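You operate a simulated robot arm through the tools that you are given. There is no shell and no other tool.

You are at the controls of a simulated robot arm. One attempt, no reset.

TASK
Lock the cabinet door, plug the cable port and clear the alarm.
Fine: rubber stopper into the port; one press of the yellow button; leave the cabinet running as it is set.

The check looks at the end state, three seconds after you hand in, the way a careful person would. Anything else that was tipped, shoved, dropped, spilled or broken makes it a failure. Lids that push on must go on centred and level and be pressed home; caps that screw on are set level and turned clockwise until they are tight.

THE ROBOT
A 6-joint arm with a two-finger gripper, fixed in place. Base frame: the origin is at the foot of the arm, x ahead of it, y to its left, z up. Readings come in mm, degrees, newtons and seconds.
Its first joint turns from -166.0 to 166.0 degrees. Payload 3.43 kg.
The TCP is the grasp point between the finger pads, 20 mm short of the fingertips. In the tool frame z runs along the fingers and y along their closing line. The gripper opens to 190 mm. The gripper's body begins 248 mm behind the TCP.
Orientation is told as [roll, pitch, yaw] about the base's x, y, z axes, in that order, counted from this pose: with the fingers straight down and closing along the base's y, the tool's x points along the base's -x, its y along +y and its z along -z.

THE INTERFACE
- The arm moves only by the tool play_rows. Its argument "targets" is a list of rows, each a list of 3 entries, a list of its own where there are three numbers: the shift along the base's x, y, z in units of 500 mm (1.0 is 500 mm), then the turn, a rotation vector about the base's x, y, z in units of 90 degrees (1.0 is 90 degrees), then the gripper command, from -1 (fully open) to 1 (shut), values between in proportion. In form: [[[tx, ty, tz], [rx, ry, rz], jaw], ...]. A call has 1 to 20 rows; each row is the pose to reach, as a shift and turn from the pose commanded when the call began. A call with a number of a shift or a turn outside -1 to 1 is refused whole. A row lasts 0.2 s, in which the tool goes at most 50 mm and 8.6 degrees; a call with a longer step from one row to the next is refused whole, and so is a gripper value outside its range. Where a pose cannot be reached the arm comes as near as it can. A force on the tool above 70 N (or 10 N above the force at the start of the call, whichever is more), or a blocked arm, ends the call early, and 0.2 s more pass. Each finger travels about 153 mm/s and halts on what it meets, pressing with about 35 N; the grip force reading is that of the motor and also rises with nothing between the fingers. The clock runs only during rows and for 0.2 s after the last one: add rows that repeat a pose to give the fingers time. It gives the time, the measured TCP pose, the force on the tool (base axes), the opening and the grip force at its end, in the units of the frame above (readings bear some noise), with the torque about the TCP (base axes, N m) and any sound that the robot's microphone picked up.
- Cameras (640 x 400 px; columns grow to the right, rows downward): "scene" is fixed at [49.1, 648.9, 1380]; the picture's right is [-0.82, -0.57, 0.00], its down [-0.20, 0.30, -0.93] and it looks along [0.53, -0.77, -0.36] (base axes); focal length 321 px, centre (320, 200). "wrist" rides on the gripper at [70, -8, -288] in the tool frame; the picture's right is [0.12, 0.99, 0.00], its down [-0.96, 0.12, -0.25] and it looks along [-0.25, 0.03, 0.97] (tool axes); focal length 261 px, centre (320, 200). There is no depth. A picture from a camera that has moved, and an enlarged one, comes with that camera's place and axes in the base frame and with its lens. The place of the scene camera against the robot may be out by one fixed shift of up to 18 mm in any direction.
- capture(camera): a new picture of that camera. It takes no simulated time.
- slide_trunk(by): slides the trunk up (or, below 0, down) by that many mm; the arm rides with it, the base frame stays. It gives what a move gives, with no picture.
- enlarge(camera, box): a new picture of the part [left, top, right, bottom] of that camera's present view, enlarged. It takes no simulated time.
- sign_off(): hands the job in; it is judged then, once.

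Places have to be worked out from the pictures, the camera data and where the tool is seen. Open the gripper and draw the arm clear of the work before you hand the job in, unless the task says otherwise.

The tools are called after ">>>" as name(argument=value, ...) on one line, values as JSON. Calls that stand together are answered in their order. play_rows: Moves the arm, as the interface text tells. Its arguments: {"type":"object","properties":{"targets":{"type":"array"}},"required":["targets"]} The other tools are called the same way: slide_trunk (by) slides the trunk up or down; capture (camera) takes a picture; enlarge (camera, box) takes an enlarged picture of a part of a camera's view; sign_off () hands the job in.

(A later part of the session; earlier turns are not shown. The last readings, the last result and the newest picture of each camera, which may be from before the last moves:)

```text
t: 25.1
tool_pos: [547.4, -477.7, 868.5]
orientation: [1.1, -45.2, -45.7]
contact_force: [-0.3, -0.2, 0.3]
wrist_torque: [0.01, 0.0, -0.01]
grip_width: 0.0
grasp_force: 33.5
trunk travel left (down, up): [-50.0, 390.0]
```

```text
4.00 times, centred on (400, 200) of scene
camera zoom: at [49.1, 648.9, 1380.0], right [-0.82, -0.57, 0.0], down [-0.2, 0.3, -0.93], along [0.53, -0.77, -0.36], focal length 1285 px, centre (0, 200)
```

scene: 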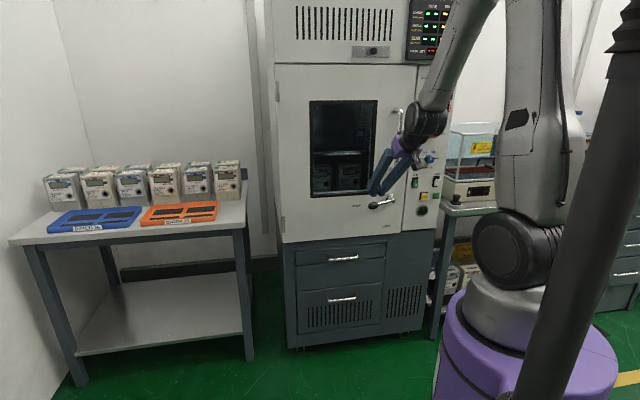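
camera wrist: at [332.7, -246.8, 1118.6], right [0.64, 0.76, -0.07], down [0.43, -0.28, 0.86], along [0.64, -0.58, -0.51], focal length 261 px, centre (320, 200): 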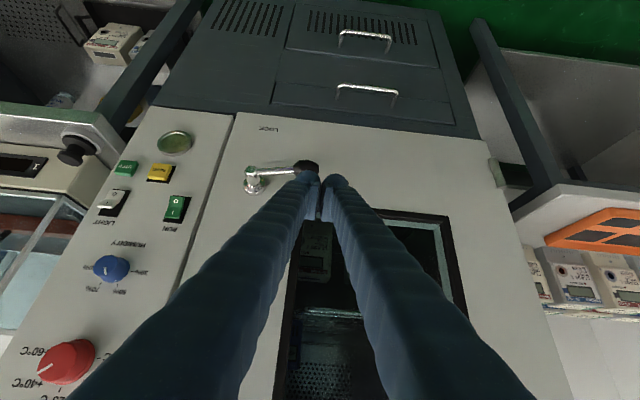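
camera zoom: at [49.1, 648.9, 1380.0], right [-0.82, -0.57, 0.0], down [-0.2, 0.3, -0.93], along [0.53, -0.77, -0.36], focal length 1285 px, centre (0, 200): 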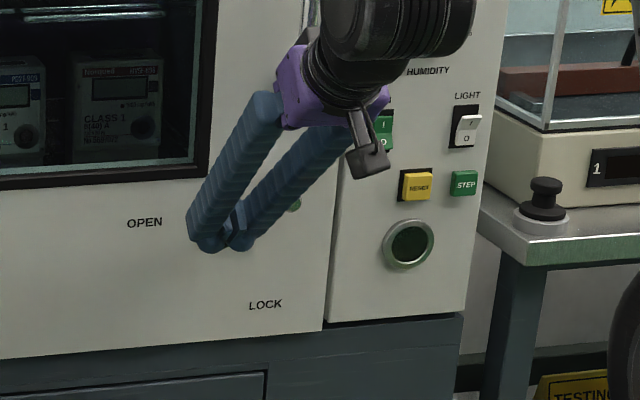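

No force yet, and the lever looks only partly rotated. I enlarge around the pivot to judge its angle.

>>> enlarge(camera="wrist", box=[230, 170, 330, 235])

>>> enlarge(camera="scene", box=[375, 190, 425, 225])

```text
6.15 times, centred on (280, 202) of wrist
camera zoom: at [359.1, -308.6, 1022.2], right [0.64, 0.76, -0.07], down [0.43, -0.28, 0.86], along [0.64, -0.58, -0.51], focal length 1604 px, centre (566, 185)
```

zoom: 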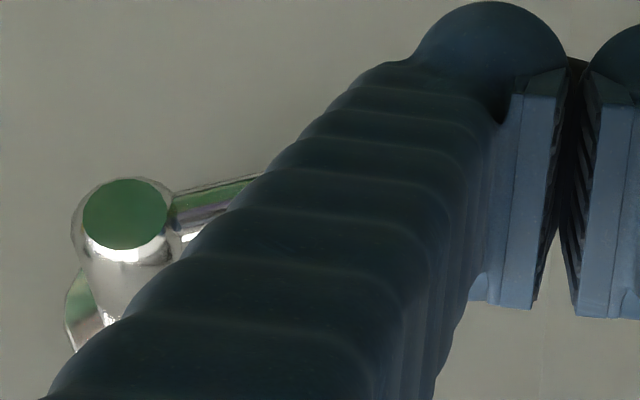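

```text
11.43 times, centred on (400, 208) of scene
camera zoom: at [49.1, 648.9, 1380.0], right [-0.82, -0.57, 0.0], down [-0.2, 0.3, -0.93], along [0.53, -0.77, -0.36], focal length 3670 px, centre (-594, 114)
```

zoom: 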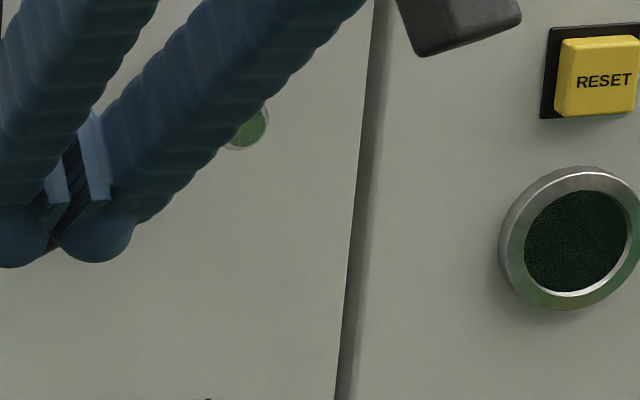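

The lever seems to have turned only to about 25°, with no reaction force. I back off along the tool axis to see exactly where the lever is.

>>> play_rows(targets=[[[-0.025, 0.025, 0.035], [0, 0, 0], 1], [[-0.05, 0.05, 0.07], [0, 0, 0], 1], [[-0.085, 0.085, 0.12], [0, 0, 0], 1], [[-0.085, 0.085, 0.12], [0, 0, 0], 1]])

>>> enlarge(camera="wrist", box=[200, 110, 360, 230])

>>> enlarge(camera="scene", box=[340, 150, 460, 250])

```text
t: 26.1
tool_pos: [513.5, -443.5, 932.4]
orientation: [1.1, -44.7, -45.5]
contact_force: [-0.4, -0.4, 0.5]
wrist_torque: [-0.01, -0.03, -0.03]
grip_width: 0.1
grasp_force: 34.2
out of reach, approached as far as the arm can: row 3, 4
trunk travel left (down, up): [-50.0, 390.0]
```

```text
3.33 times, centred on (280, 170) of wrist
camera zoom: at [327.0, -274.1, 1088.2], right [0.64, 0.76, -0.07], down [0.43, -0.29, 0.85], along [0.63, -0.58, -0.51], focal length 869 px, centre (453, 300)
```

zoom: 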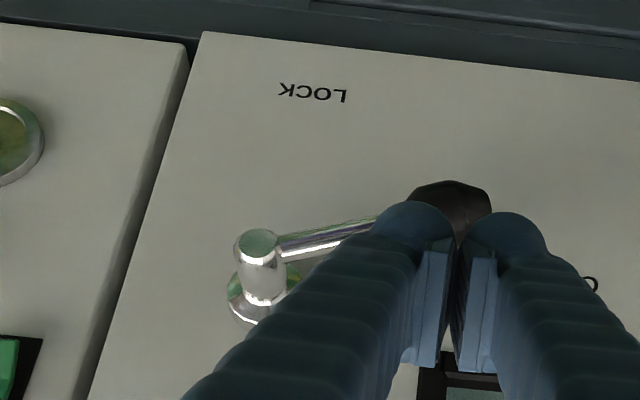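

```text
4.00 times, centred on (400, 200) of scene
camera zoom: at [49.1, 648.9, 1380.0], right [-0.82, -0.57, 0.0], down [-0.2, 0.3, -0.93], along [0.53, -0.77, -0.36], focal length 1285 px, centre (0, 200)
```

zoom: 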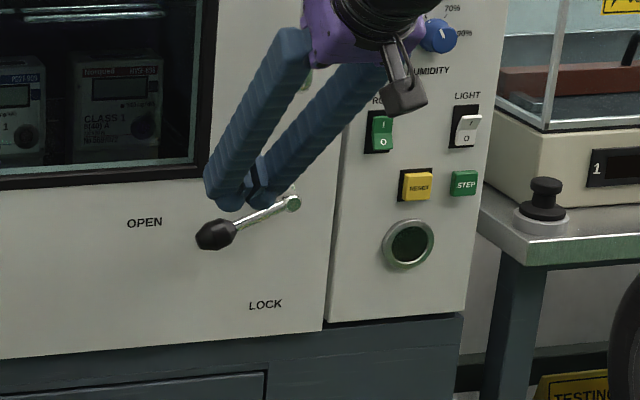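

Re-triangulating over wider baselines, the door face is flush with the panel at d≈803. The lever is deeper and lower than I assumed: pivot l≈41, z≈870, knob depth d≈775. The fingers only brushed it. I go in about 35 mm deeper, below the window frame and just above the knob.

>>> play_rows(targets=[[[0.0252, -0.0124, -0.0548], [0, 0, 0], 1], [[0.0619, -0.0379, -0.0948], [0, 0, 0], 1], [[0.1007, -0.0727, -0.0988], [0, 0, 0], 1], [[0.1318, -0.1038, -0.0988], [0, 0, 0], 1], [[0.1318, -0.1038, -0.0988], [0, 0, 0], 1]])

>>> enlarge(camera="wrist", box=[200, 110, 360, 230])

>>> enlarge(camera="scene", box=[340, 150, 460, 250])

```text
t: 27.3
tool_pos: [579.4, -497.2, 883.5]
orientation: [1.1, -45.1, -45.7]
contact_force: [0.1, -1.0, 0.2]
wrist_torque: [0.0, 0.0, -0.04]
grip_width: 0.2
grasp_force: 34.3
trunk travel left (down, up): [-50.0, 390.0]
```

```text
3.33 times, centred on (280, 170) of wrist
camera zoom: at [393.1, -327.0, 1037.2], right [0.64, 0.76, -0.07], down [0.43, -0.28, 0.86], along [0.64, -0.58, -0.51], focal length 869 px, centre (453, 300)
```

zoom: 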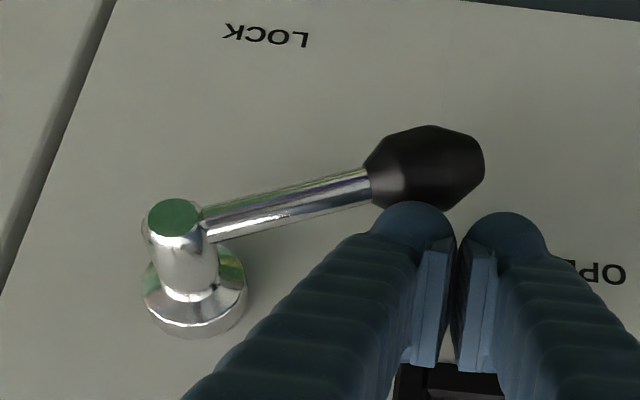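

```text
4.00 times, centred on (400, 200) of scene
camera zoom: at [49.1, 648.9, 1380.0], right [-0.82, -0.57, 0.0], down [-0.2, 0.3, -0.93], along [0.53, -0.77, -0.36], focal length 1285 px, centre (0, 200)
```

zoom: 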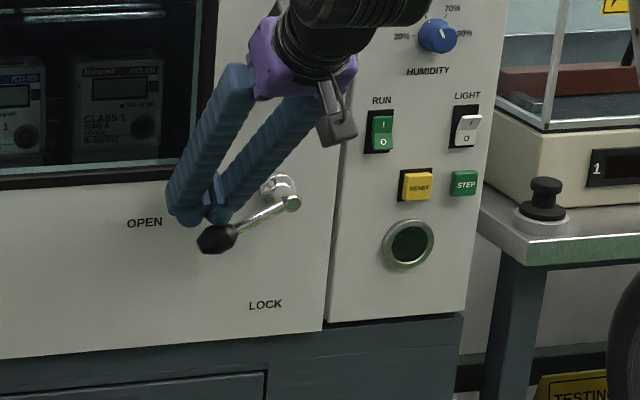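

The tips are now right above the knob at the correct depth (d≈761). I press down along the arc again, to about 50°.

>>> play_rows(targets=[[[0.0008, 0.0008, -0.028], [0, 0, 0], 1], [[0.0017, 0.0017, -0.0554], [0, 0, 0], 1], [[-0.0052, -0.0052, -0.081], [0, 0, 0], 1], [[-0.0143, -0.0143, -0.1058], [0, 0, 0], 1], [[-0.0253, -0.0253, -0.129], [0, 0, 0], 1]])

>>> enlarge(camera="wrist", box=[200, 110, 360, 230])

>>> enlarge(camera="scene", box=[340, 150, 460, 250])

```text
t: 28.5
tool_pos: [564.8, -509.8, 818.4]
orientation: [1.2, -45.0, -45.6]
contact_force: [0.7, 0.6, 0.0]
wrist_torque: [0.01, 0.01, -0.01]
grip_width: 0.1
grasp_force: 34.8
trunk travel left (down, up): [-50.0, 390.0]
```

```text
3.33 times, centred on (280, 170) of wrist
camera zoom: at [378.4, -339.7, 972.8], right [0.64, 0.76, -0.07], down [0.43, -0.28, 0.86], along [0.64, -0.58, -0.51], focal length 869 px, centre (453, 300)
```

zoom: 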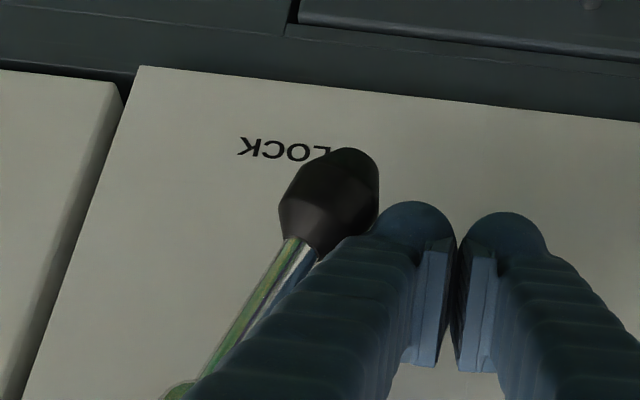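

```text
4.00 times, centred on (400, 200) of scene
camera zoom: at [49.1, 648.9, 1380.0], right [-0.82, -0.57, 0.0], down [-0.2, 0.3, -0.93], along [0.53, -0.77, -0.36], focal length 1285 px, centre (0, 200)
```

zoom: 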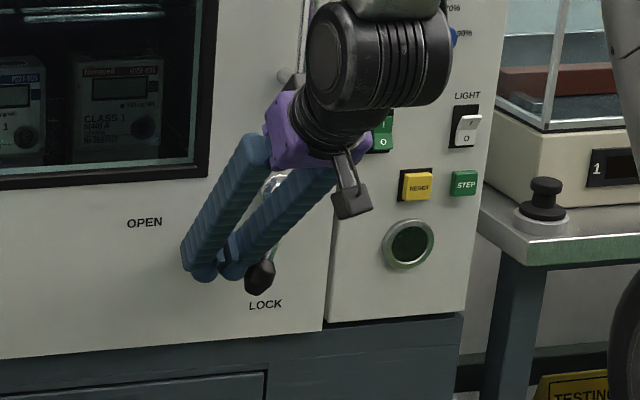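

The lever is following and now sits at roughly 75°, close to LOCK. I push sideways towards LOCK until its stop shows in the force reading.

>>> play_rows(targets=[[[-0.0113, -0.0113, -0.008], [0, 0, 0], 1], [[-0.0226, -0.0226, -0.016], [0, 0, 0], 1], [[-0.0339, -0.0339, -0.024], [0, 0, 0], 1], [[-0.0453, -0.0453, -0.028], [0, 0, 0], 1]])

>>> enlarge(camera="wrist", box=[200, 110, 360, 230])

>>> enlarge(camera="scene", box=[340, 150, 460, 250])

>>> capture(camera="scene")

```text
t: 29.5
tool_pos: [544.8, -531.5, 804.5]
orientation: [1.1, -45.2, -45.5]
contact_force: [10.0, 14.2, 6.2]
wrist_torque: [0.09, 0.02, -0.22]
grip_width: 0.0
grasp_force: 34.4
trunk travel left (down, up): [-50.0, 390.0]
```

```text
3.33 times, centred on (280, 170) of wrist
camera zoom: at [357.5, -361.3, 959.7], right [0.64, 0.77, -0.07], down [0.43, -0.28, 0.86], along [0.64, -0.58, -0.51], focal length 869 px, centre (453, 300)
```

zoom: 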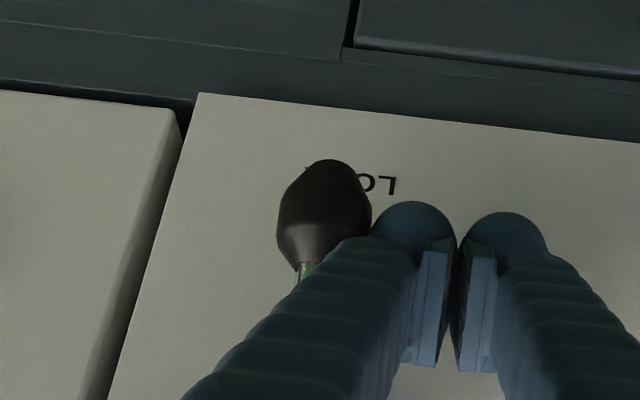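

```text
4.00 times, centred on (400, 200) of scene
camera zoom: at [49.1, 648.9, 1380.0], right [-0.82, -0.57, 0.0], down [-0.2, 0.3, -0.93], along [0.53, -0.77, -0.36], focal length 1285 px, centre (0, 200)
```

zoom: 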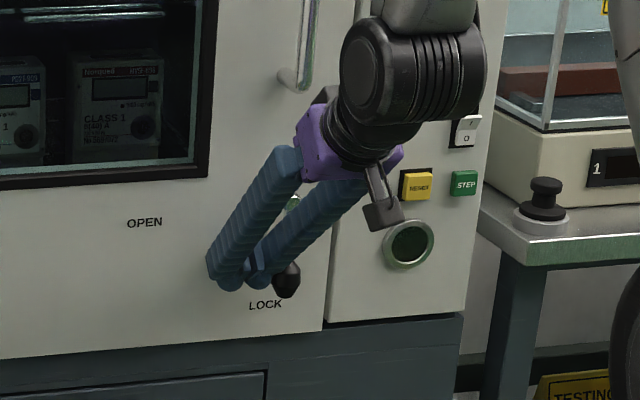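

```text
taken
```

scene: 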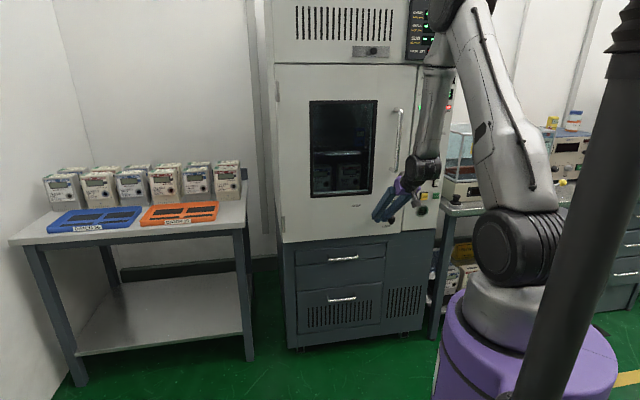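

The lever points down now, with a 17 N reaction against the push. I press a little further to confirm it is against its lock stop.

>>> play_rows(targets=[[[-0.006, -0.006, 0], [0, 0, 0], 1], [[-0.012, -0.012, 0], [0, 0, 0], 1], [[-0.018, -0.018, 0], [0, 0, 0], 1]])

>>> enlarge(camera="scene", box=[340, 150, 460, 250])

```text
t: 30.2
tool_pos: [543.6, -531.7, 806.7]
orientation: [1.0, -45.1, -44.5]
contact_force: [21.9, 21.1, 0.1]
wrist_torque: [0.28, -0.27, -0.27]
grip_width: 0.2
grasp_force: 34.3
trunk travel left (down, up): [-50.0, 390.0]
stopped in row 3: the force on the tool passed its limit at 77 N (the readings are from after the stop); the commanded pose is now the measured one
```

```text
4.00 times, centred on (400, 200) of scene
camera zoom: at [49.1, 648.9, 1380.0], right [-0.82, -0.57, 0.0], down [-0.2, 0.3, -0.93], along [0.53, -0.77, -0.36], focal length 1285 px, centre (0, 200)
```

zoom: 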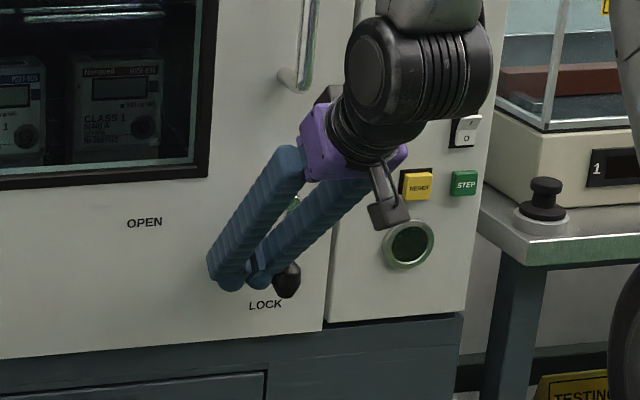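

The lever is hard against the LOCK stop (77 N peak). I ease off to the left, retreat along the tool axis, and check the lever and the displays.

>>> play_rows(targets=[[[0.018, 0.018, 0], [0, 0, 0], 1], [[0.04, 0.04, 0], [0, 0, 0], 1], [[0.0, 0.08, 0.05], [0, 0, 0], 1], [[-0.04, 0.12, 0.1], [0, 0, 0], 1], [[-0.04, 0.12, 0.19], [0, 0, 0], 1], [[-0.04, 0.12, 0.28], [0, 0, 0], 1], [[-0.04, 0.12, 0.28], [0, 0, 0], 1]])

>>> capture(camera="wrist")

>>> capture(camera="scene")

>>> enlarge(camera="scene", box=[340, 150, 460, 250])

>>> enlarge(camera="scene", box=[395, 0, 475, 130])

```text
t: 31.8
tool_pos: [521.1, -472.7, 945.9]
orientation: [1.0, -44.9, -45.0]
contact_force: [0.0, 0.8, 0.3]
wrist_torque: [-0.02, -0.01, -0.01]
grip_width: 0.1
grasp_force: 34.3
trunk travel left (down, up): [-50.0, 390.0]
```

```text
taken
camera wrist: at [331.7, -305.1, 1100.9], right [0.63, 0.77, -0.07], down [0.43, -0.28, 0.86], along [0.64, -0.57, -0.51], focal length 261 px, centre (320, 200)
```

wrist: 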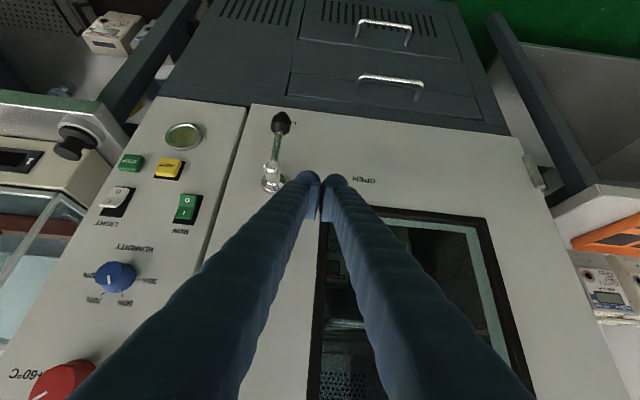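

```text
taken
```

scene: 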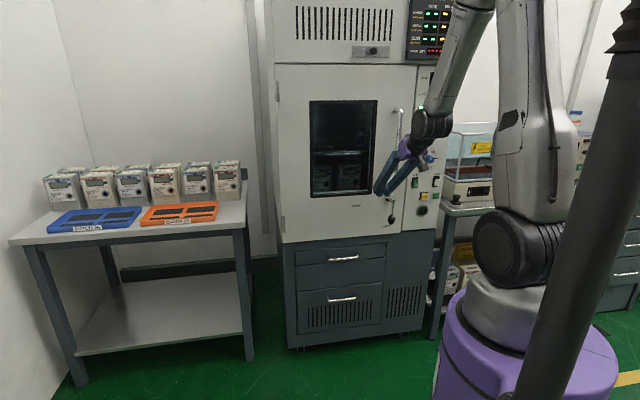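

```text
4.00 times, centred on (400, 200) of scene
camera zoom: at [49.1, 648.9, 1380.0], right [-0.82, -0.57, 0.0], down [-0.2, 0.3, -0.93], along [0.53, -0.77, -0.36], focal length 1285 px, centre (0, 200)
```

zoom: 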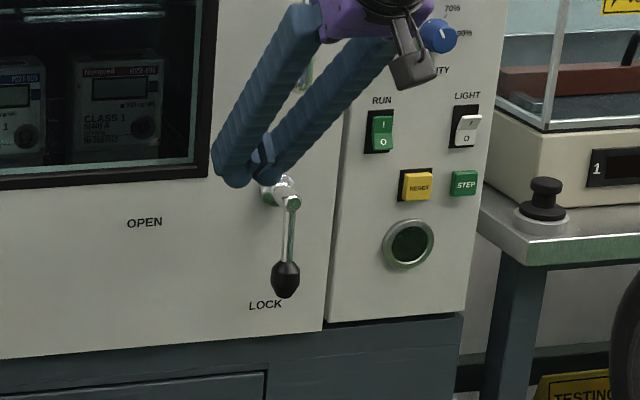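

```text
3.08 times, centred on (435, 65) of scene
camera zoom: at [49.1, 648.9, 1380.0], right [-0.82, -0.57, 0.0], down [-0.2, 0.3, -0.93], along [0.53, -0.77, -0.36], focal length 988 px, centre (-34, 615)
```

zoom: 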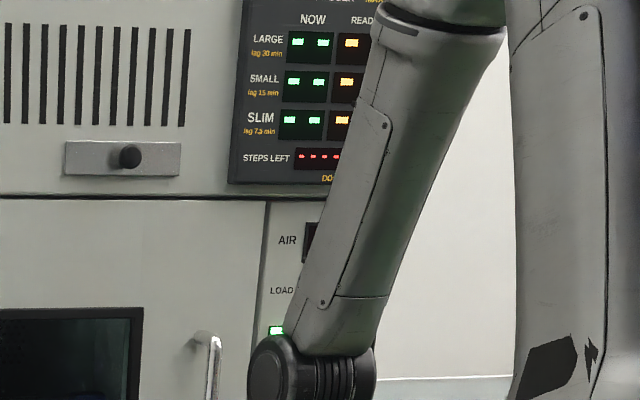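

The lever now hangs straight down at LOCK. For the stopper I plan to grip it with the tool at 45° and roll the tool 180° about its own axis, which turns the plug from pointing down to pointing at the cabinet. I test the first 90° of that roll here in free space.

>>> play_rows(targets=[[[0, 0, 0], [0.0455, -0.0455, -0.0643], 1], [[0, 0, 0], [0.0909, -0.0909, -0.1286], 1], [[0, 0, 0], [0.1364, -0.1364, -0.1928], 1], [[0, 0, 0], [0.1818, -0.1818, -0.2571], 1], [[0, 0, 0], [0.2273, -0.2273, -0.3214], 1], [[0, 0, 0], [0.2727, -0.2727, -0.3857], 1], [[0, 0, 0], [0.3182, -0.3182, -0.45], 1], [[0, 0, 0], [0.3636, -0.3636, -0.5143], 1], [[0, 0, 0], [0.4091, -0.4091, -0.5785], 1], [[0, 0, 0], [0.4545, -0.4545, -0.6428], 1], [[0, 0, 0], [0.5, -0.5, -0.7071], 1]])

>>> capture(camera="scene")

>>> capture(camera="wrist")

```text
t: 34.2
tool_pos: [520.5, -473.9, 945.7]
orientation: [46.1, 0.2, -135.1]
contact_force: [-0.4, 0.6, 0.4]
wrist_torque: [0.0, 0.03, 0.04]
grip_width: 0.0
grasp_force: 34.4
trunk travel left (down, up): [-50.0, 390.0]
```

```text
taken
```

scene: 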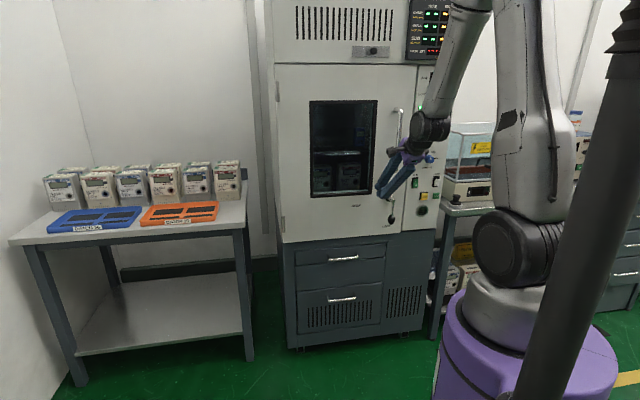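

```text
taken
camera wrist: at [419.8, -274.4, 1140.1], right [0.57, -0.4, 0.72], down [-0.75, -0.61, 0.25], along [0.33, -0.68, -0.65], focal length 261 px, centre (320, 200)
```

wrist: 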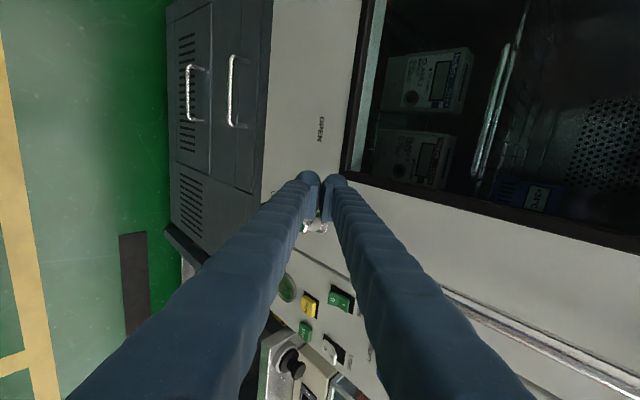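

The first 90° went fine. I test the second 90° the same way.

>>> play_rows(targets=[[[0, 0, 0], [0.0455, -0.0455, -0.0643], 1], [[0, 0, 0], [0.0909, -0.0909, -0.1286], 1], [[0, 0, 0], [0.1364, -0.1364, -0.1928], 1], [[0, 0, 0], [0.1818, -0.1818, -0.2571], 1], [[0, 0, 0], [0.2273, -0.2273, -0.3214], 1], [[0, 0, 0], [0.2727, -0.2727, -0.3857], 1], [[0, 0, 0], [0.3182, -0.3182, -0.45], 1], [[0, 0, 0], [0.3636, -0.3636, -0.5143], 1], [[0, 0, 0], [0.4091, -0.4091, -0.5785], 1], [[0, 0, 0], [0.4545, -0.4545, -0.6428], 1], [[0, 0, 0], [0.5, -0.5, -0.7071], 1]])

>>> capture(camera="scene")

>>> capture(camera="wrist")

```text
t: 36.6
tool_pos: [523.0, -474.2, 946.8]
orientation: [1.5, 44.9, 135.0]
contact_force: [0.5, 0.1, -1.4]
wrist_torque: [-0.04, -0.01, 0.05]
grip_width: 0.0
grasp_force: 34.6
trunk travel left (down, up): [-50.0, 390.0]
```

```text
taken
```

scene: 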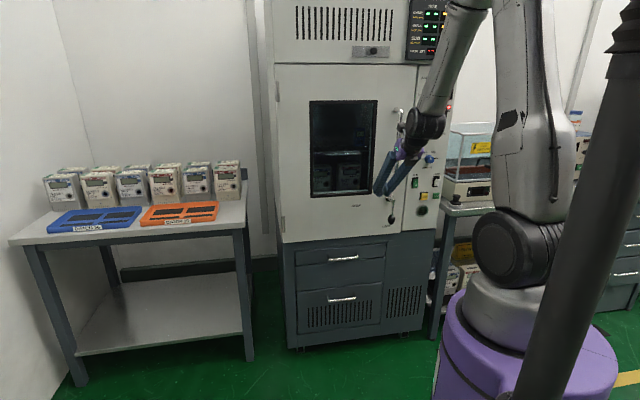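

```text
taken
camera wrist: at [424.8, -355.9, 1200.3], right [-0.66, -0.75, 0.1], down [-0.68, 0.53, -0.5], along [0.32, -0.4, -0.86], focal length 261 px, centre (320, 200)
```

wrist: 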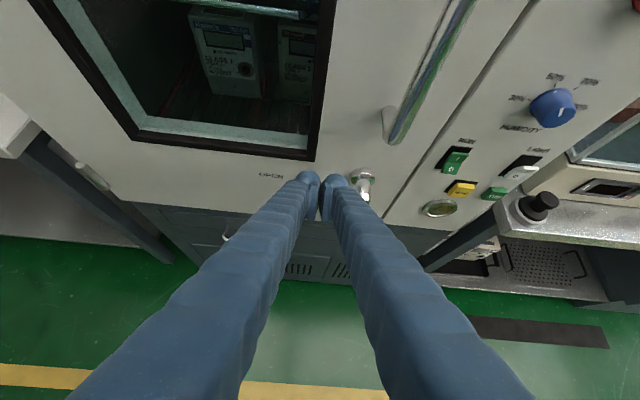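

The full 180° roll works. In this flipped pose the camera looks down from the cabinet side, which suits picking up the stopper. I move along the panel front, keeping about 100 mm away from it, to a viewpoint near the stopper.

>>> play_rows(targets=[[[-0.06, -0.058, 0.013], [0, 0, 0], 1], [[-0.12, -0.116, 0.027], [0, 0, 0], 1], [[-0.18, -0.175, 0.04], [0, 0, 0], 1], [[-0.24, -0.233, 0.053], [0, 0, 0], 1], [[-0.3, -0.291, 0.067], [0, 0, 0], 1], [[-0.36, -0.349, 0.08], [0, 0, 0], 1], [[-0.42, -0.408, 0.093], [0, 0, 0], 1], [[-0.48, -0.466, 0.106], [0, 0, 0], 1], [[-0.48, -0.466, 0.106], [0, 0, 0], 1]])

>>> capture(camera="wrist")

>>> capture(camera="scene")

```text
t: 38.6
tool_pos: [342.9, -670.2, 962.3]
orientation: [14.6, 44.1, 138.3]
contact_force: [-0.3, -1.6, -0.4]
wrist_torque: [0.03, -0.04, 0.03]
grip_width: 0.2
grasp_force: 34.5
out of reach, approached as far as the arm can: row 1, 2, 3, 4, 5, 6, 7, 8, 9
trunk travel left (down, up): [-50.0, 390.0]
```

```text
taken
camera wrist: at [291.2, -516.6, 1210.1], right [-0.71, -0.66, 0.26], down [-0.69, 0.55, -0.48], along [0.17, -0.52, -0.84], focal length 261 px, centre (320, 200)
```

wrist: 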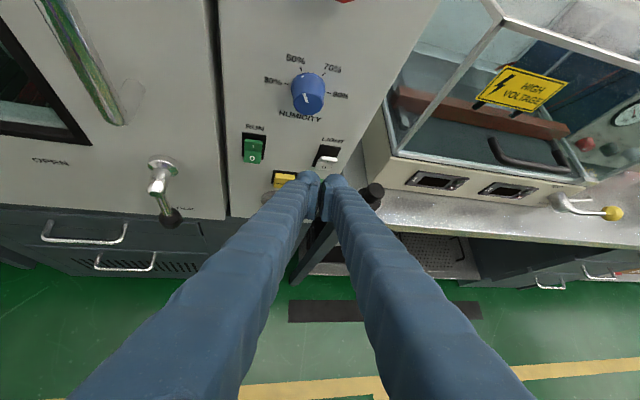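

```text
taken
```

scene: 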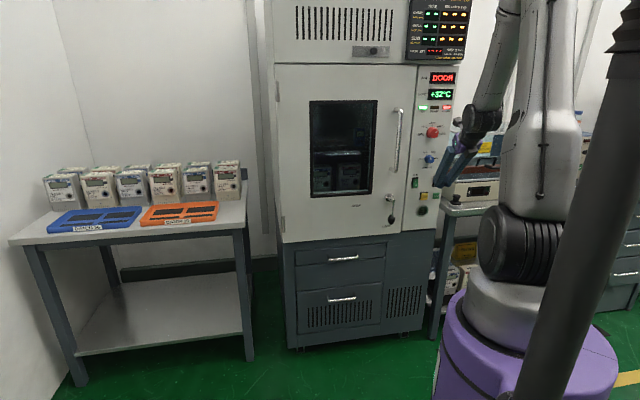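

This pose ran into a wrist limit (the tool rolled by about 15°), so I hold here and check the displays before choosing a better orientation.

>>> enlarge(camera="scene", box=[400, 55, 470, 115])

>>> enlarge(camera="scene", box=[260, 40, 460, 240])

>>> enlarge(camera="wrist", box=[120, 100, 340, 230])

>>> enlarge(camera="wrist", box=[320, 120, 460, 220])

```text
6.67 times, centred on (435, 85) of scene
camera zoom: at [49.1, 648.9, 1380.0], right [-0.82, -0.57, 0.0], down [-0.2, 0.3, -0.93], along [0.53, -0.77, -0.36], focal length 2141 px, centre (-447, 967)
```

zoom: 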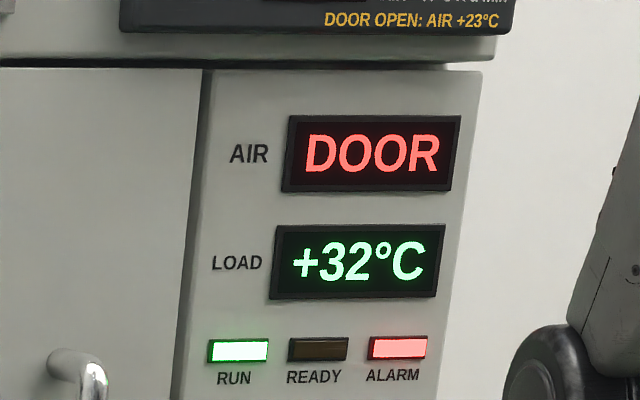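

```text
2.00 times, centred on (360, 140) of scene
camera zoom: at [49.1, 648.9, 1380.0], right [-0.82, -0.57, 0.0], down [-0.2, 0.3, -0.93], along [0.53, -0.77, -0.36], focal length 642 px, centre (240, 320)
```

zoom: 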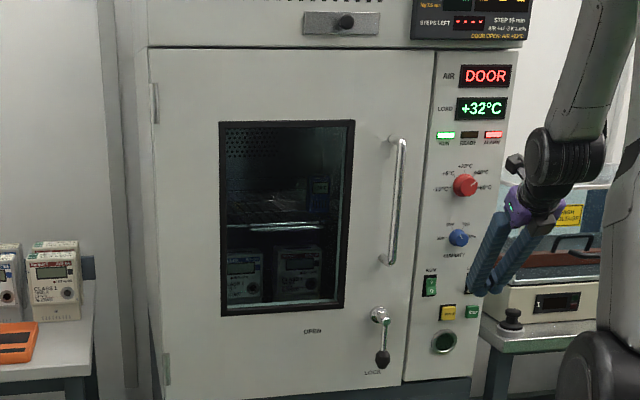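

```text
2.91 times, centred on (230, 165) of wrist
camera zoom: at [291.2, -516.6, 1210.1], right [-0.71, -0.66, 0.26], down [-0.69, 0.55, -0.48], along [0.17, -0.52, -0.84], focal length 758 px, centre (582, 302)
```

zoom: 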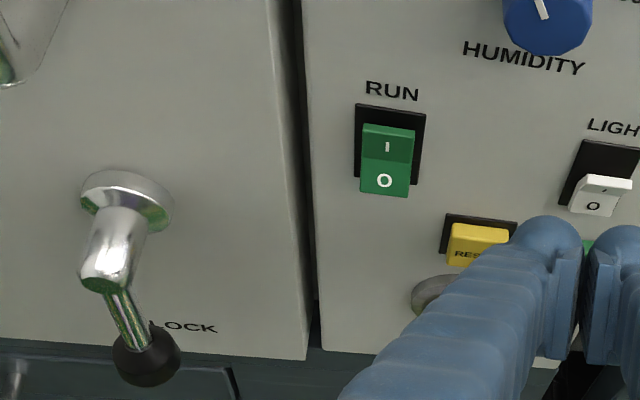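

```text
4.00 times, centred on (390, 170) of wrist
camera zoom: at [291.2, -516.6, 1210.1], right [-0.71, -0.66, 0.26], down [-0.69, 0.55, -0.48], along [0.17, -0.52, -0.84], focal length 1043 px, centre (40, 320)
```

zoom: 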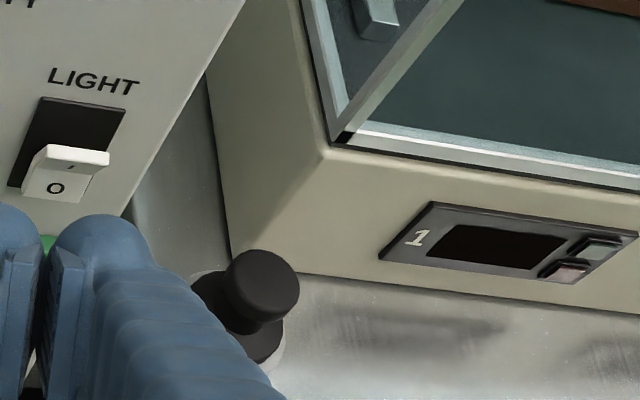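

The door is flush and locked. "DOOR" and the alarm lamp should clear with RESET at the end. This flipped roll is at a wrist limit for positions to the right, so I roll back the other way. I'll check whether the opposite direction gives more room.

>>> play_rows(targets=[[[0, 0, 0], [-0.0305, 0.0578, 0.0632], 1], [[0, 0, 0], [-0.0609, 0.1156, 0.1264], 1], [[0, 0, 0], [-0.0914, 0.1735, 0.1895], 1], [[0, 0, 0], [-0.1218, 0.2313, 0.2527], 1], [[0, 0, 0], [-0.1523, 0.2891, 0.3159], 1], [[0, 0, 0], [-0.1827, 0.3469, 0.3791], 1], [[0, 0, 0], [-0.2132, 0.4047, 0.4423], 1], [[0, 0, 0], [-0.2436, 0.4625, 0.5055], 1], [[0, 0, 0], [-0.2741, 0.5204, 0.5686], 1], [[0, 0, 0], [-0.3045, 0.5782, 0.6318], 1], [[0, 0, 0], [-0.335, 0.636, 0.695], 1]])

>>> play_rows(targets=[[[0, 0, 0], [-0.0305, 0.0578, 0.0632], 0.6], [[0, 0, 0], [-0.0609, 0.1156, 0.1264], 0.3], [[0, 0, 0], [-0.0914, 0.1735, 0.1895], 0.3], [[0, 0, 0], [-0.1218, 0.2313, 0.2527], 0.3], [[0, 0, 0], [-0.1523, 0.2891, 0.3159], 0.3], [[0, 0, 0], [-0.1827, 0.3469, 0.3791], 0.3], [[0, 0, 0], [-0.2132, 0.4047, 0.4423], 0.3], [[0, 0, 0], [-0.2436, 0.4625, 0.5055], 0.3], [[0, 0, 0], [-0.2741, 0.5204, 0.5686], 0.3], [[0, 0, 0], [-0.3045, 0.5782, 0.6318], 0.3], [[0, 0, 0], [-0.335, 0.636, 0.695], 0.3]])

>>> capture(camera="wrist")

>>> capture(camera="scene")

```text
t: 41.0
tool_pos: [345.0, -666.6, 962.2]
orientation: [45.0, -10.5, -141.8]
contact_force: [0.0, 0.4, 1.1]
wrist_torque: [0.01, -0.01, 0.02]
grip_width: 0.1
grasp_force: 33.9
trunk travel left (down, up): [-50.0, 390.0]
```

```text
t: 43.4
tool_pos: [345.2, -667.0, 962.7]
orientation: [-14.6, -44.0, -41.6]
contact_force: [0.1, 0.2, -0.5]
wrist_torque: [0.0, -0.03, 0.03]
grip_width: 66.5
grasp_force: 0.1
trunk travel left (down, up): [-50.0, 390.0]
```

```text
taken
camera wrist: at [204.7, -456.7, 1116.5], right [0.7, 0.66, -0.26], down [0.52, -0.23, 0.82], along [0.48, -0.72, -0.51], focal length 261 px, centre (320, 200)
```

wrist: 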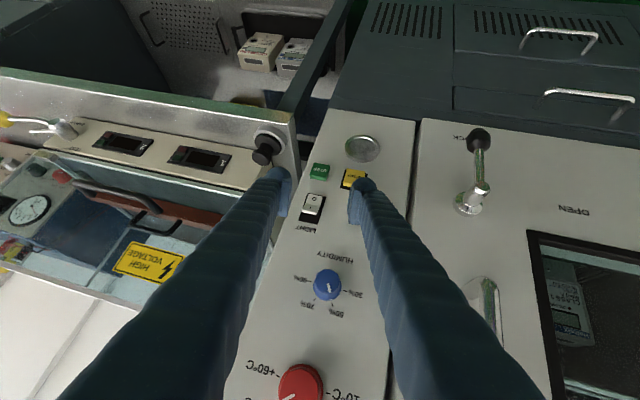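

```text
taken
```

scene: 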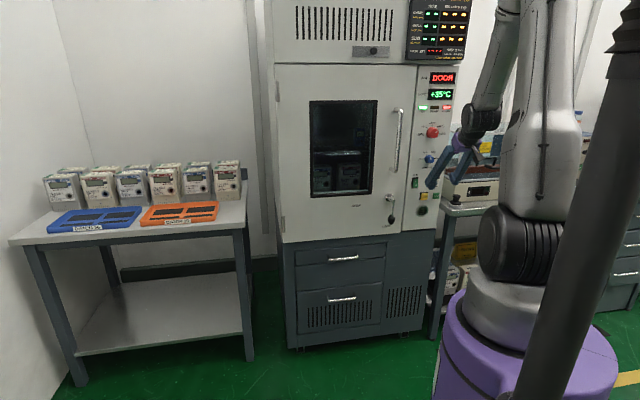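

With the tool leaning in the arm's own vertical plane this pose is comfortable, and the wrist camera has a clear view of the stopper, port and RESET. I enlarge to measure them.

>>> enlarge(camera="wrist", box=[210, 110, 310, 180])

>>> enlarge(camera="wrist", box=[290, 110, 410, 230])

>>> enlarge(camera="scene", box=[410, 170, 480, 225])

```text
5.71 times, centred on (260, 145) of wrist
camera zoom: at [204.7, -456.7, 1116.5], right [0.7, 0.66, -0.26], down [0.52, -0.23, 0.82], along [0.48, -0.72, -0.51], focal length 1489 px, centre (663, 514)
```

zoom: 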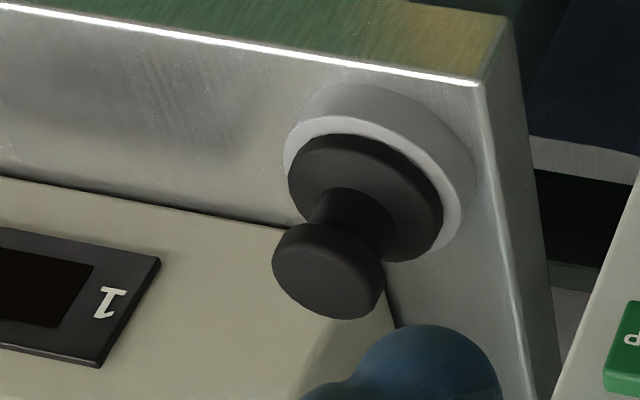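

```text
3.33 times, centred on (350, 170) of wrist
camera zoom: at [204.7, -456.7, 1116.5], right [0.7, 0.66, -0.26], down [0.52, -0.23, 0.82], along [0.48, -0.72, -0.51], focal length 869 px, centre (220, 300)
```

zoom: 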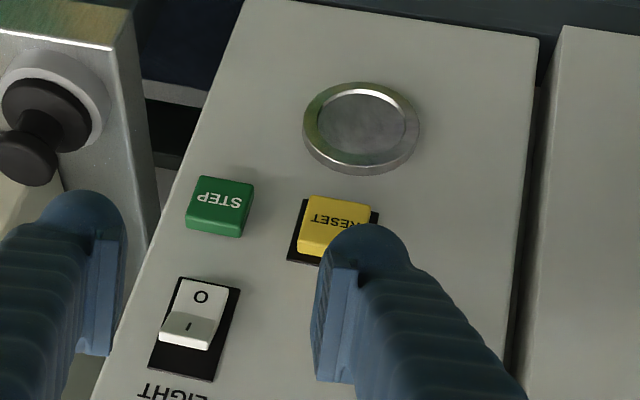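

```text
7.27 times, centred on (445, 198) of scene
camera zoom: at [49.1, 648.9, 1380.0], right [-0.82, -0.57, 0.0], down [-0.2, 0.3, -0.93], along [0.53, -0.77, -0.36], focal length 2336 px, centre (-589, 218)
```

zoom: 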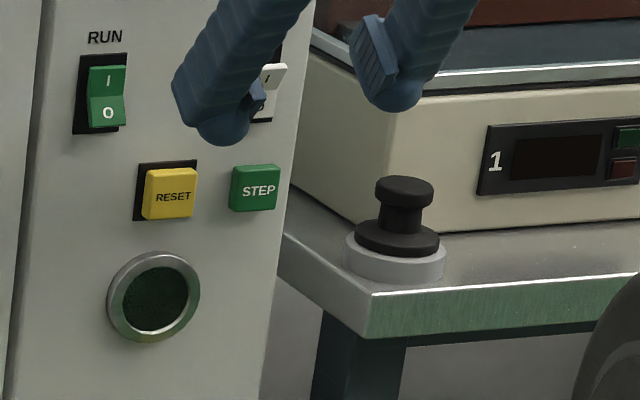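

Measured: stopper head centre at about d 804, l 362, z 858, i.e. base (312, -825); head ø≈34; flange about 27 mm below the head. The port is near l 200, z 801, and RESET near l 200, z 869. I move to the right in front of the panel edge, then in over the stopper, leaning the tool in the arm's own plane.

>>> play_rows(targets=[[[-0.048, -0.0474, 0], [0.0142, -0.0254, -0.0482], 0.368], [[-0.096, -0.0946, 0], [0.0284, -0.0509, -0.0964], 0.368], [[-0.144, -0.142, 0], [0.0425, -0.0763, -0.1446], 0.368], [[-0.1912, -0.1892, 0], [0.0567, -0.1017, -0.1928], 0.368], [[-0.1494, -0.2314, -0.012], [0.0567, -0.1017, -0.1928], 0.368], [[-0.1076, -0.2734, -0.024], [0.0567, -0.1017, -0.1928], 0.368], [[-0.066, -0.3156, -0.0354], [0.0567, -0.1017, -0.1928], 0.368], [[-0.066, -0.3156, -0.0354], [0.0567, -0.1017, -0.1928], 0.368]])

>>> capture(camera="wrist")

>>> enlarge(camera="wrist", box=[260, 130, 380, 230])

>>> enlarge(camera="scene", box=[410, 140, 510, 225])

```text
t: 45.2
tool_pos: [312.4, -826.5, 945.6]
orientation: [0.0, -45.0, -69.5]
contact_force: [-0.8, -0.3, 0.3]
wrist_torque: [0.01, -0.02, -0.01]
grip_width: 60.0
grasp_force: 0.2
trunk travel left (down, up): [-50.0, 390.0]
```

```text
taken
camera wrist: at [215.5, -592.8, 1101.1], right [0.9, 0.43, -0.08], down [0.29, -0.43, 0.85], along [0.33, -0.79, -0.51], focal length 261 px, centre (320, 200)
```

wrist: 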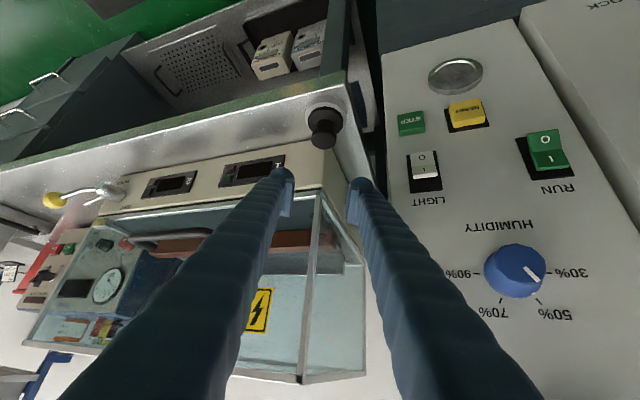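

```text
4.00 times, centred on (320, 180) of wrist
camera zoom: at [215.5, -592.8, 1101.1], right [0.9, 0.43, -0.08], down [0.29, -0.43, 0.85], along [0.33, -0.79, -0.51], focal length 1043 px, centre (320, 280)
```

zoom: 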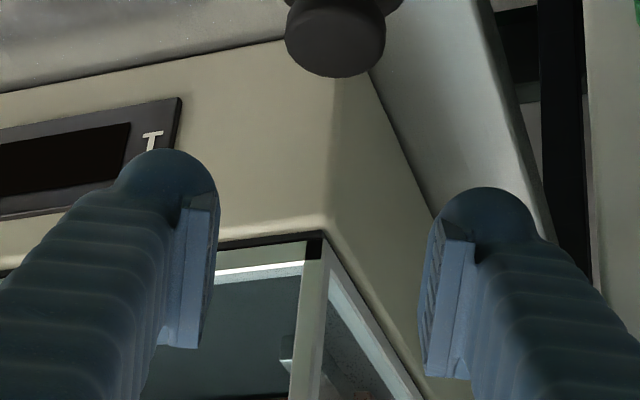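

```text
4.71 times, centred on (460, 182) of scene
camera zoom: at [49.1, 648.9, 1380.0], right [-0.82, -0.57, 0.0], down [-0.2, 0.3, -0.93], along [0.53, -0.77, -0.36], focal length 1511 px, centre (-339, 282)
```

zoom: 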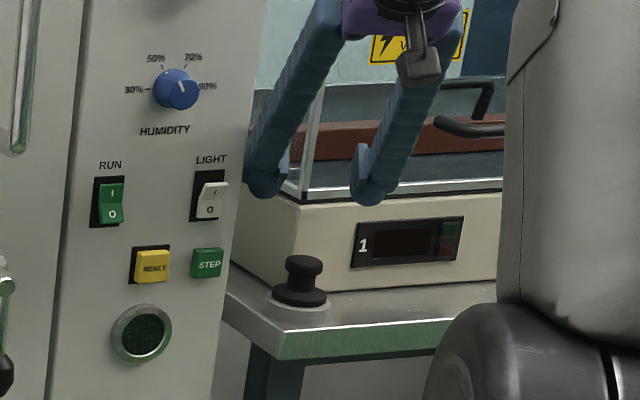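

The pose is exact: tool pitch -45°, yaw -69.5°, above the stopper. I enlarge the stopper from this aligned view to refine its position before descending.

>>> enlarge(camera="wrist", box=[280, 85, 370, 160])

```text
5.33 times, centred on (325, 122) of wrist
camera zoom: at [215.5, -592.8, 1101.1], right [0.9, 0.43, -0.08], down [0.29, -0.43, 0.85], along [0.33, -0.79, -0.51], focal length 1390 px, centre (293, 613)
```

zoom: 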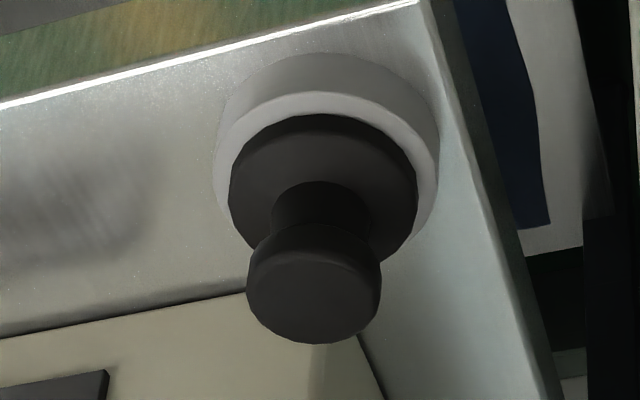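

Triangulating this view with the previous one puts the head centre at about (311.7, -829, 855), within 2 mm of the TCP horizontally. I descend straight down so the pads straddle the head, stopping at z≈860.

>>> play_rows(targets=[[[0.0005, -0.001, -0.05], [0, 0, 0], 0.368], [[0.001, -0.002, -0.1], [0, 0, 0], 0.368], [[0.001, -0.004, -0.14], [0, 0, 0], 0.368], [[0.001, -0.004, -0.17], [0, 0, 0], 0.368], [[0.001, -0.004, -0.17], [0, 0, 0], 0.368]])

>>> enlarge(camera="wrist", box=[260, 130, 380, 230])

>>> enlarge(camera="scene", box=[420, 165, 490, 225])

```text
t: 46.4
tool_pos: [313.7, -826.5, 859.1]
orientation: [0.0, -44.9, -69.4]
contact_force: [-0.4, -0.4, 0.2]
wrist_torque: [-0.01, -0.01, -0.01]
grip_width: 60.0
grasp_force: 0.0
trunk travel left (down, up): [-50.0, 390.0]
```

```text
4.00 times, centred on (320, 180) of wrist
camera zoom: at [217.0, -593.8, 1014.1], right [0.9, 0.43, -0.08], down [0.29, -0.43, 0.85], along [0.33, -0.79, -0.51], focal length 1043 px, centre (320, 280)
```

zoom: 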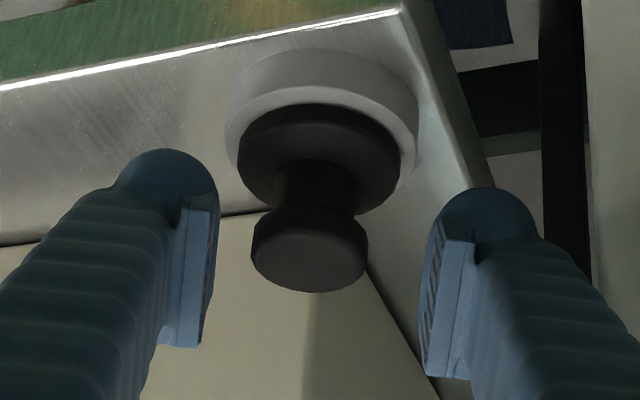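

```text
6.67 times, centred on (455, 195) of scene
camera zoom: at [49.1, 648.9, 1380.0], right [-0.82, -0.57, 0.0], down [-0.2, 0.3, -0.93], along [0.53, -0.77, -0.36], focal length 2141 px, centre (-580, 233)
```

zoom: 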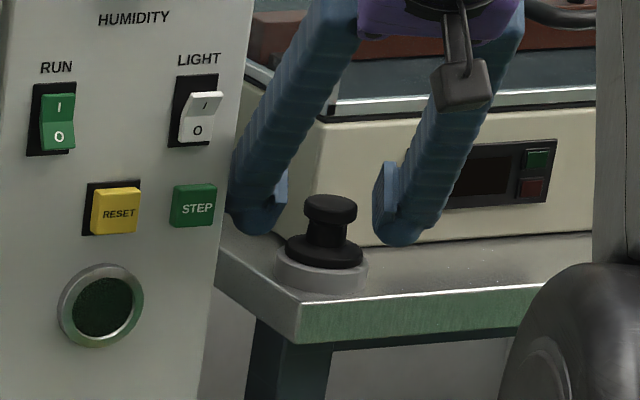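

The head is between the pads. The refined head centre (311.4, -830.5, 853) is about 4 mm off the TCP sideways, so I centre on it first and then close the gripper.

>>> play_rows(targets=[[[-0.0046, -0.008, 0], [0, 0, 0], 0.368], [[-0.0046, -0.008, 0], [0, 0, 0], 0.5], [[-0.0046, -0.008, 0], [0, 0, 0], 0.6], [[-0.0046, -0.008, 0], [0, 0, 0], 1], [[-0.0046, -0.008, 0], [0, 0, 0], 1], [[-0.0046, -0.008, 0], [0, 0, 0], 1]])

>>> enlarge(camera="wrist", box=[260, 130, 380, 230])

>>> enlarge(camera="scene", box=[420, 165, 490, 225])

```text
t: 47.8
tool_pos: [311.2, -830.7, 859.7]
orientation: [0.0, -44.9, -69.3]
contact_force: [3.4, 1.8, -0.3]
wrist_torque: [-0.04, 0.06, 0.14]
grip_width: 31.4
grasp_force: 34.8
trunk travel left (down, up): [-50.0, 390.0]
```

```text
4.00 times, centred on (320, 180) of wrist
camera zoom: at [214.4, -597.3, 1014.0], right [0.9, 0.43, -0.08], down [0.29, -0.43, 0.85], along [0.33, -0.79, -0.51], focal length 1043 px, centre (320, 280)
```

zoom: 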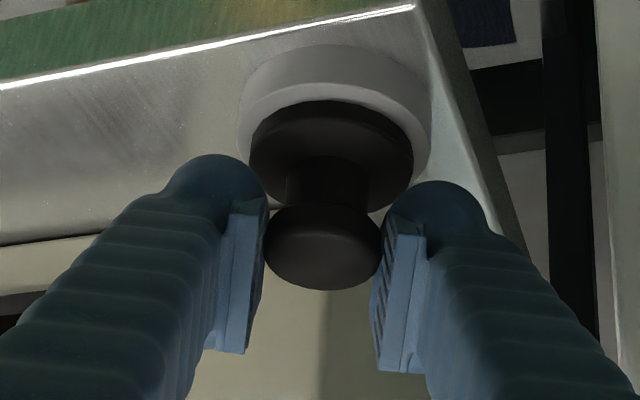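

```text
6.67 times, centred on (455, 195) of scene
camera zoom: at [49.1, 648.9, 1380.0], right [-0.82, -0.57, 0.0], down [-0.2, 0.3, -0.93], along [0.53, -0.77, -0.36], focal length 2141 px, centre (-580, 233)
```

zoom: 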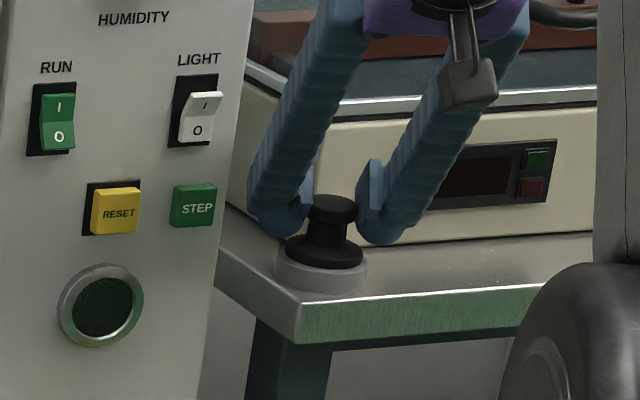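

The gripper has closed on the 31.4 mm head at 35 N. I lift straight up to draw the plug out of its ring.

>>> play_rows(targets=[[[0, 0, 0.02], [0, 0, 0], 1], [[0, 0, 0.05], [0, 0, 0], 1], [[0, 0, 0.1], [0, 0, 0], 1], [[0, 0, 0.16], [0, 0, 0], 1], [[0, 0, 0.2], [0, 0, 0], 1], [[0, 0, 0.2], [0, 0, 0], 1]])

>>> enlarge(camera="wrist", box=[260, 90, 380, 230])

>>> enlarge(camera="scene", box=[420, 135, 500, 225])

```text
t: 49.2
tool_pos: [309.1, -828.9, 958.3]
orientation: [0.0, -45.0, -69.4]
contact_force: [-0.7, -0.8, -0.6]
wrist_torque: [-0.02, 0.01, 0.01]
grip_width: 0.2
grasp_force: 34.6
trunk travel left (down, up): [-50.0, 390.0]
```

```text
2.86 times, centred on (320, 160) of wrist
camera zoom: at [212.8, -595.8, 1113.4], right [0.9, 0.43, -0.08], down [0.29, -0.43, 0.86], along [0.33, -0.79, -0.51], focal length 745 px, centre (320, 314)
```

zoom: 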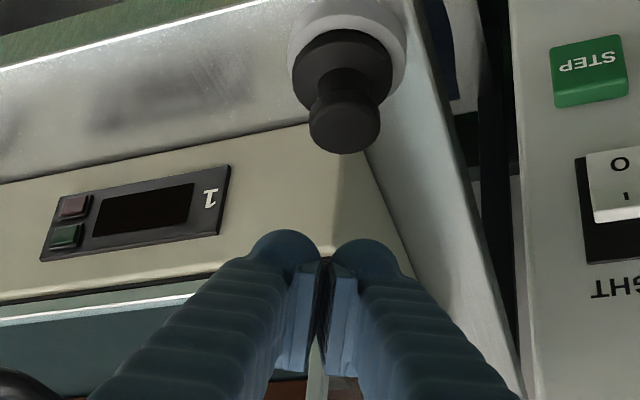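

```text
4.44 times, centred on (460, 180) of scene
camera zoom: at [49.1, 648.9, 1380.0], right [-0.82, -0.57, 0.0], down [-0.2, 0.3, -0.93], along [0.53, -0.77, -0.36], focal length 1427 px, centre (-302, 289)
```

zoom: 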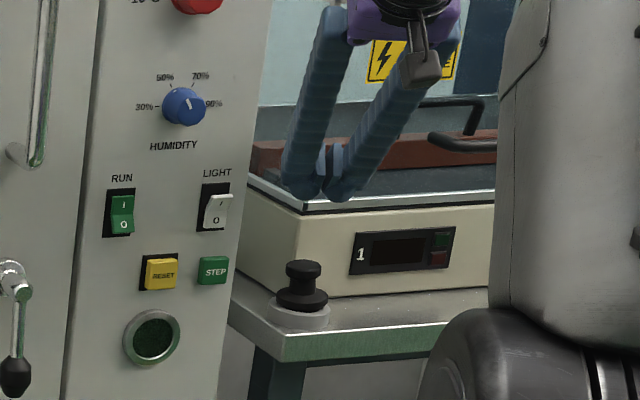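

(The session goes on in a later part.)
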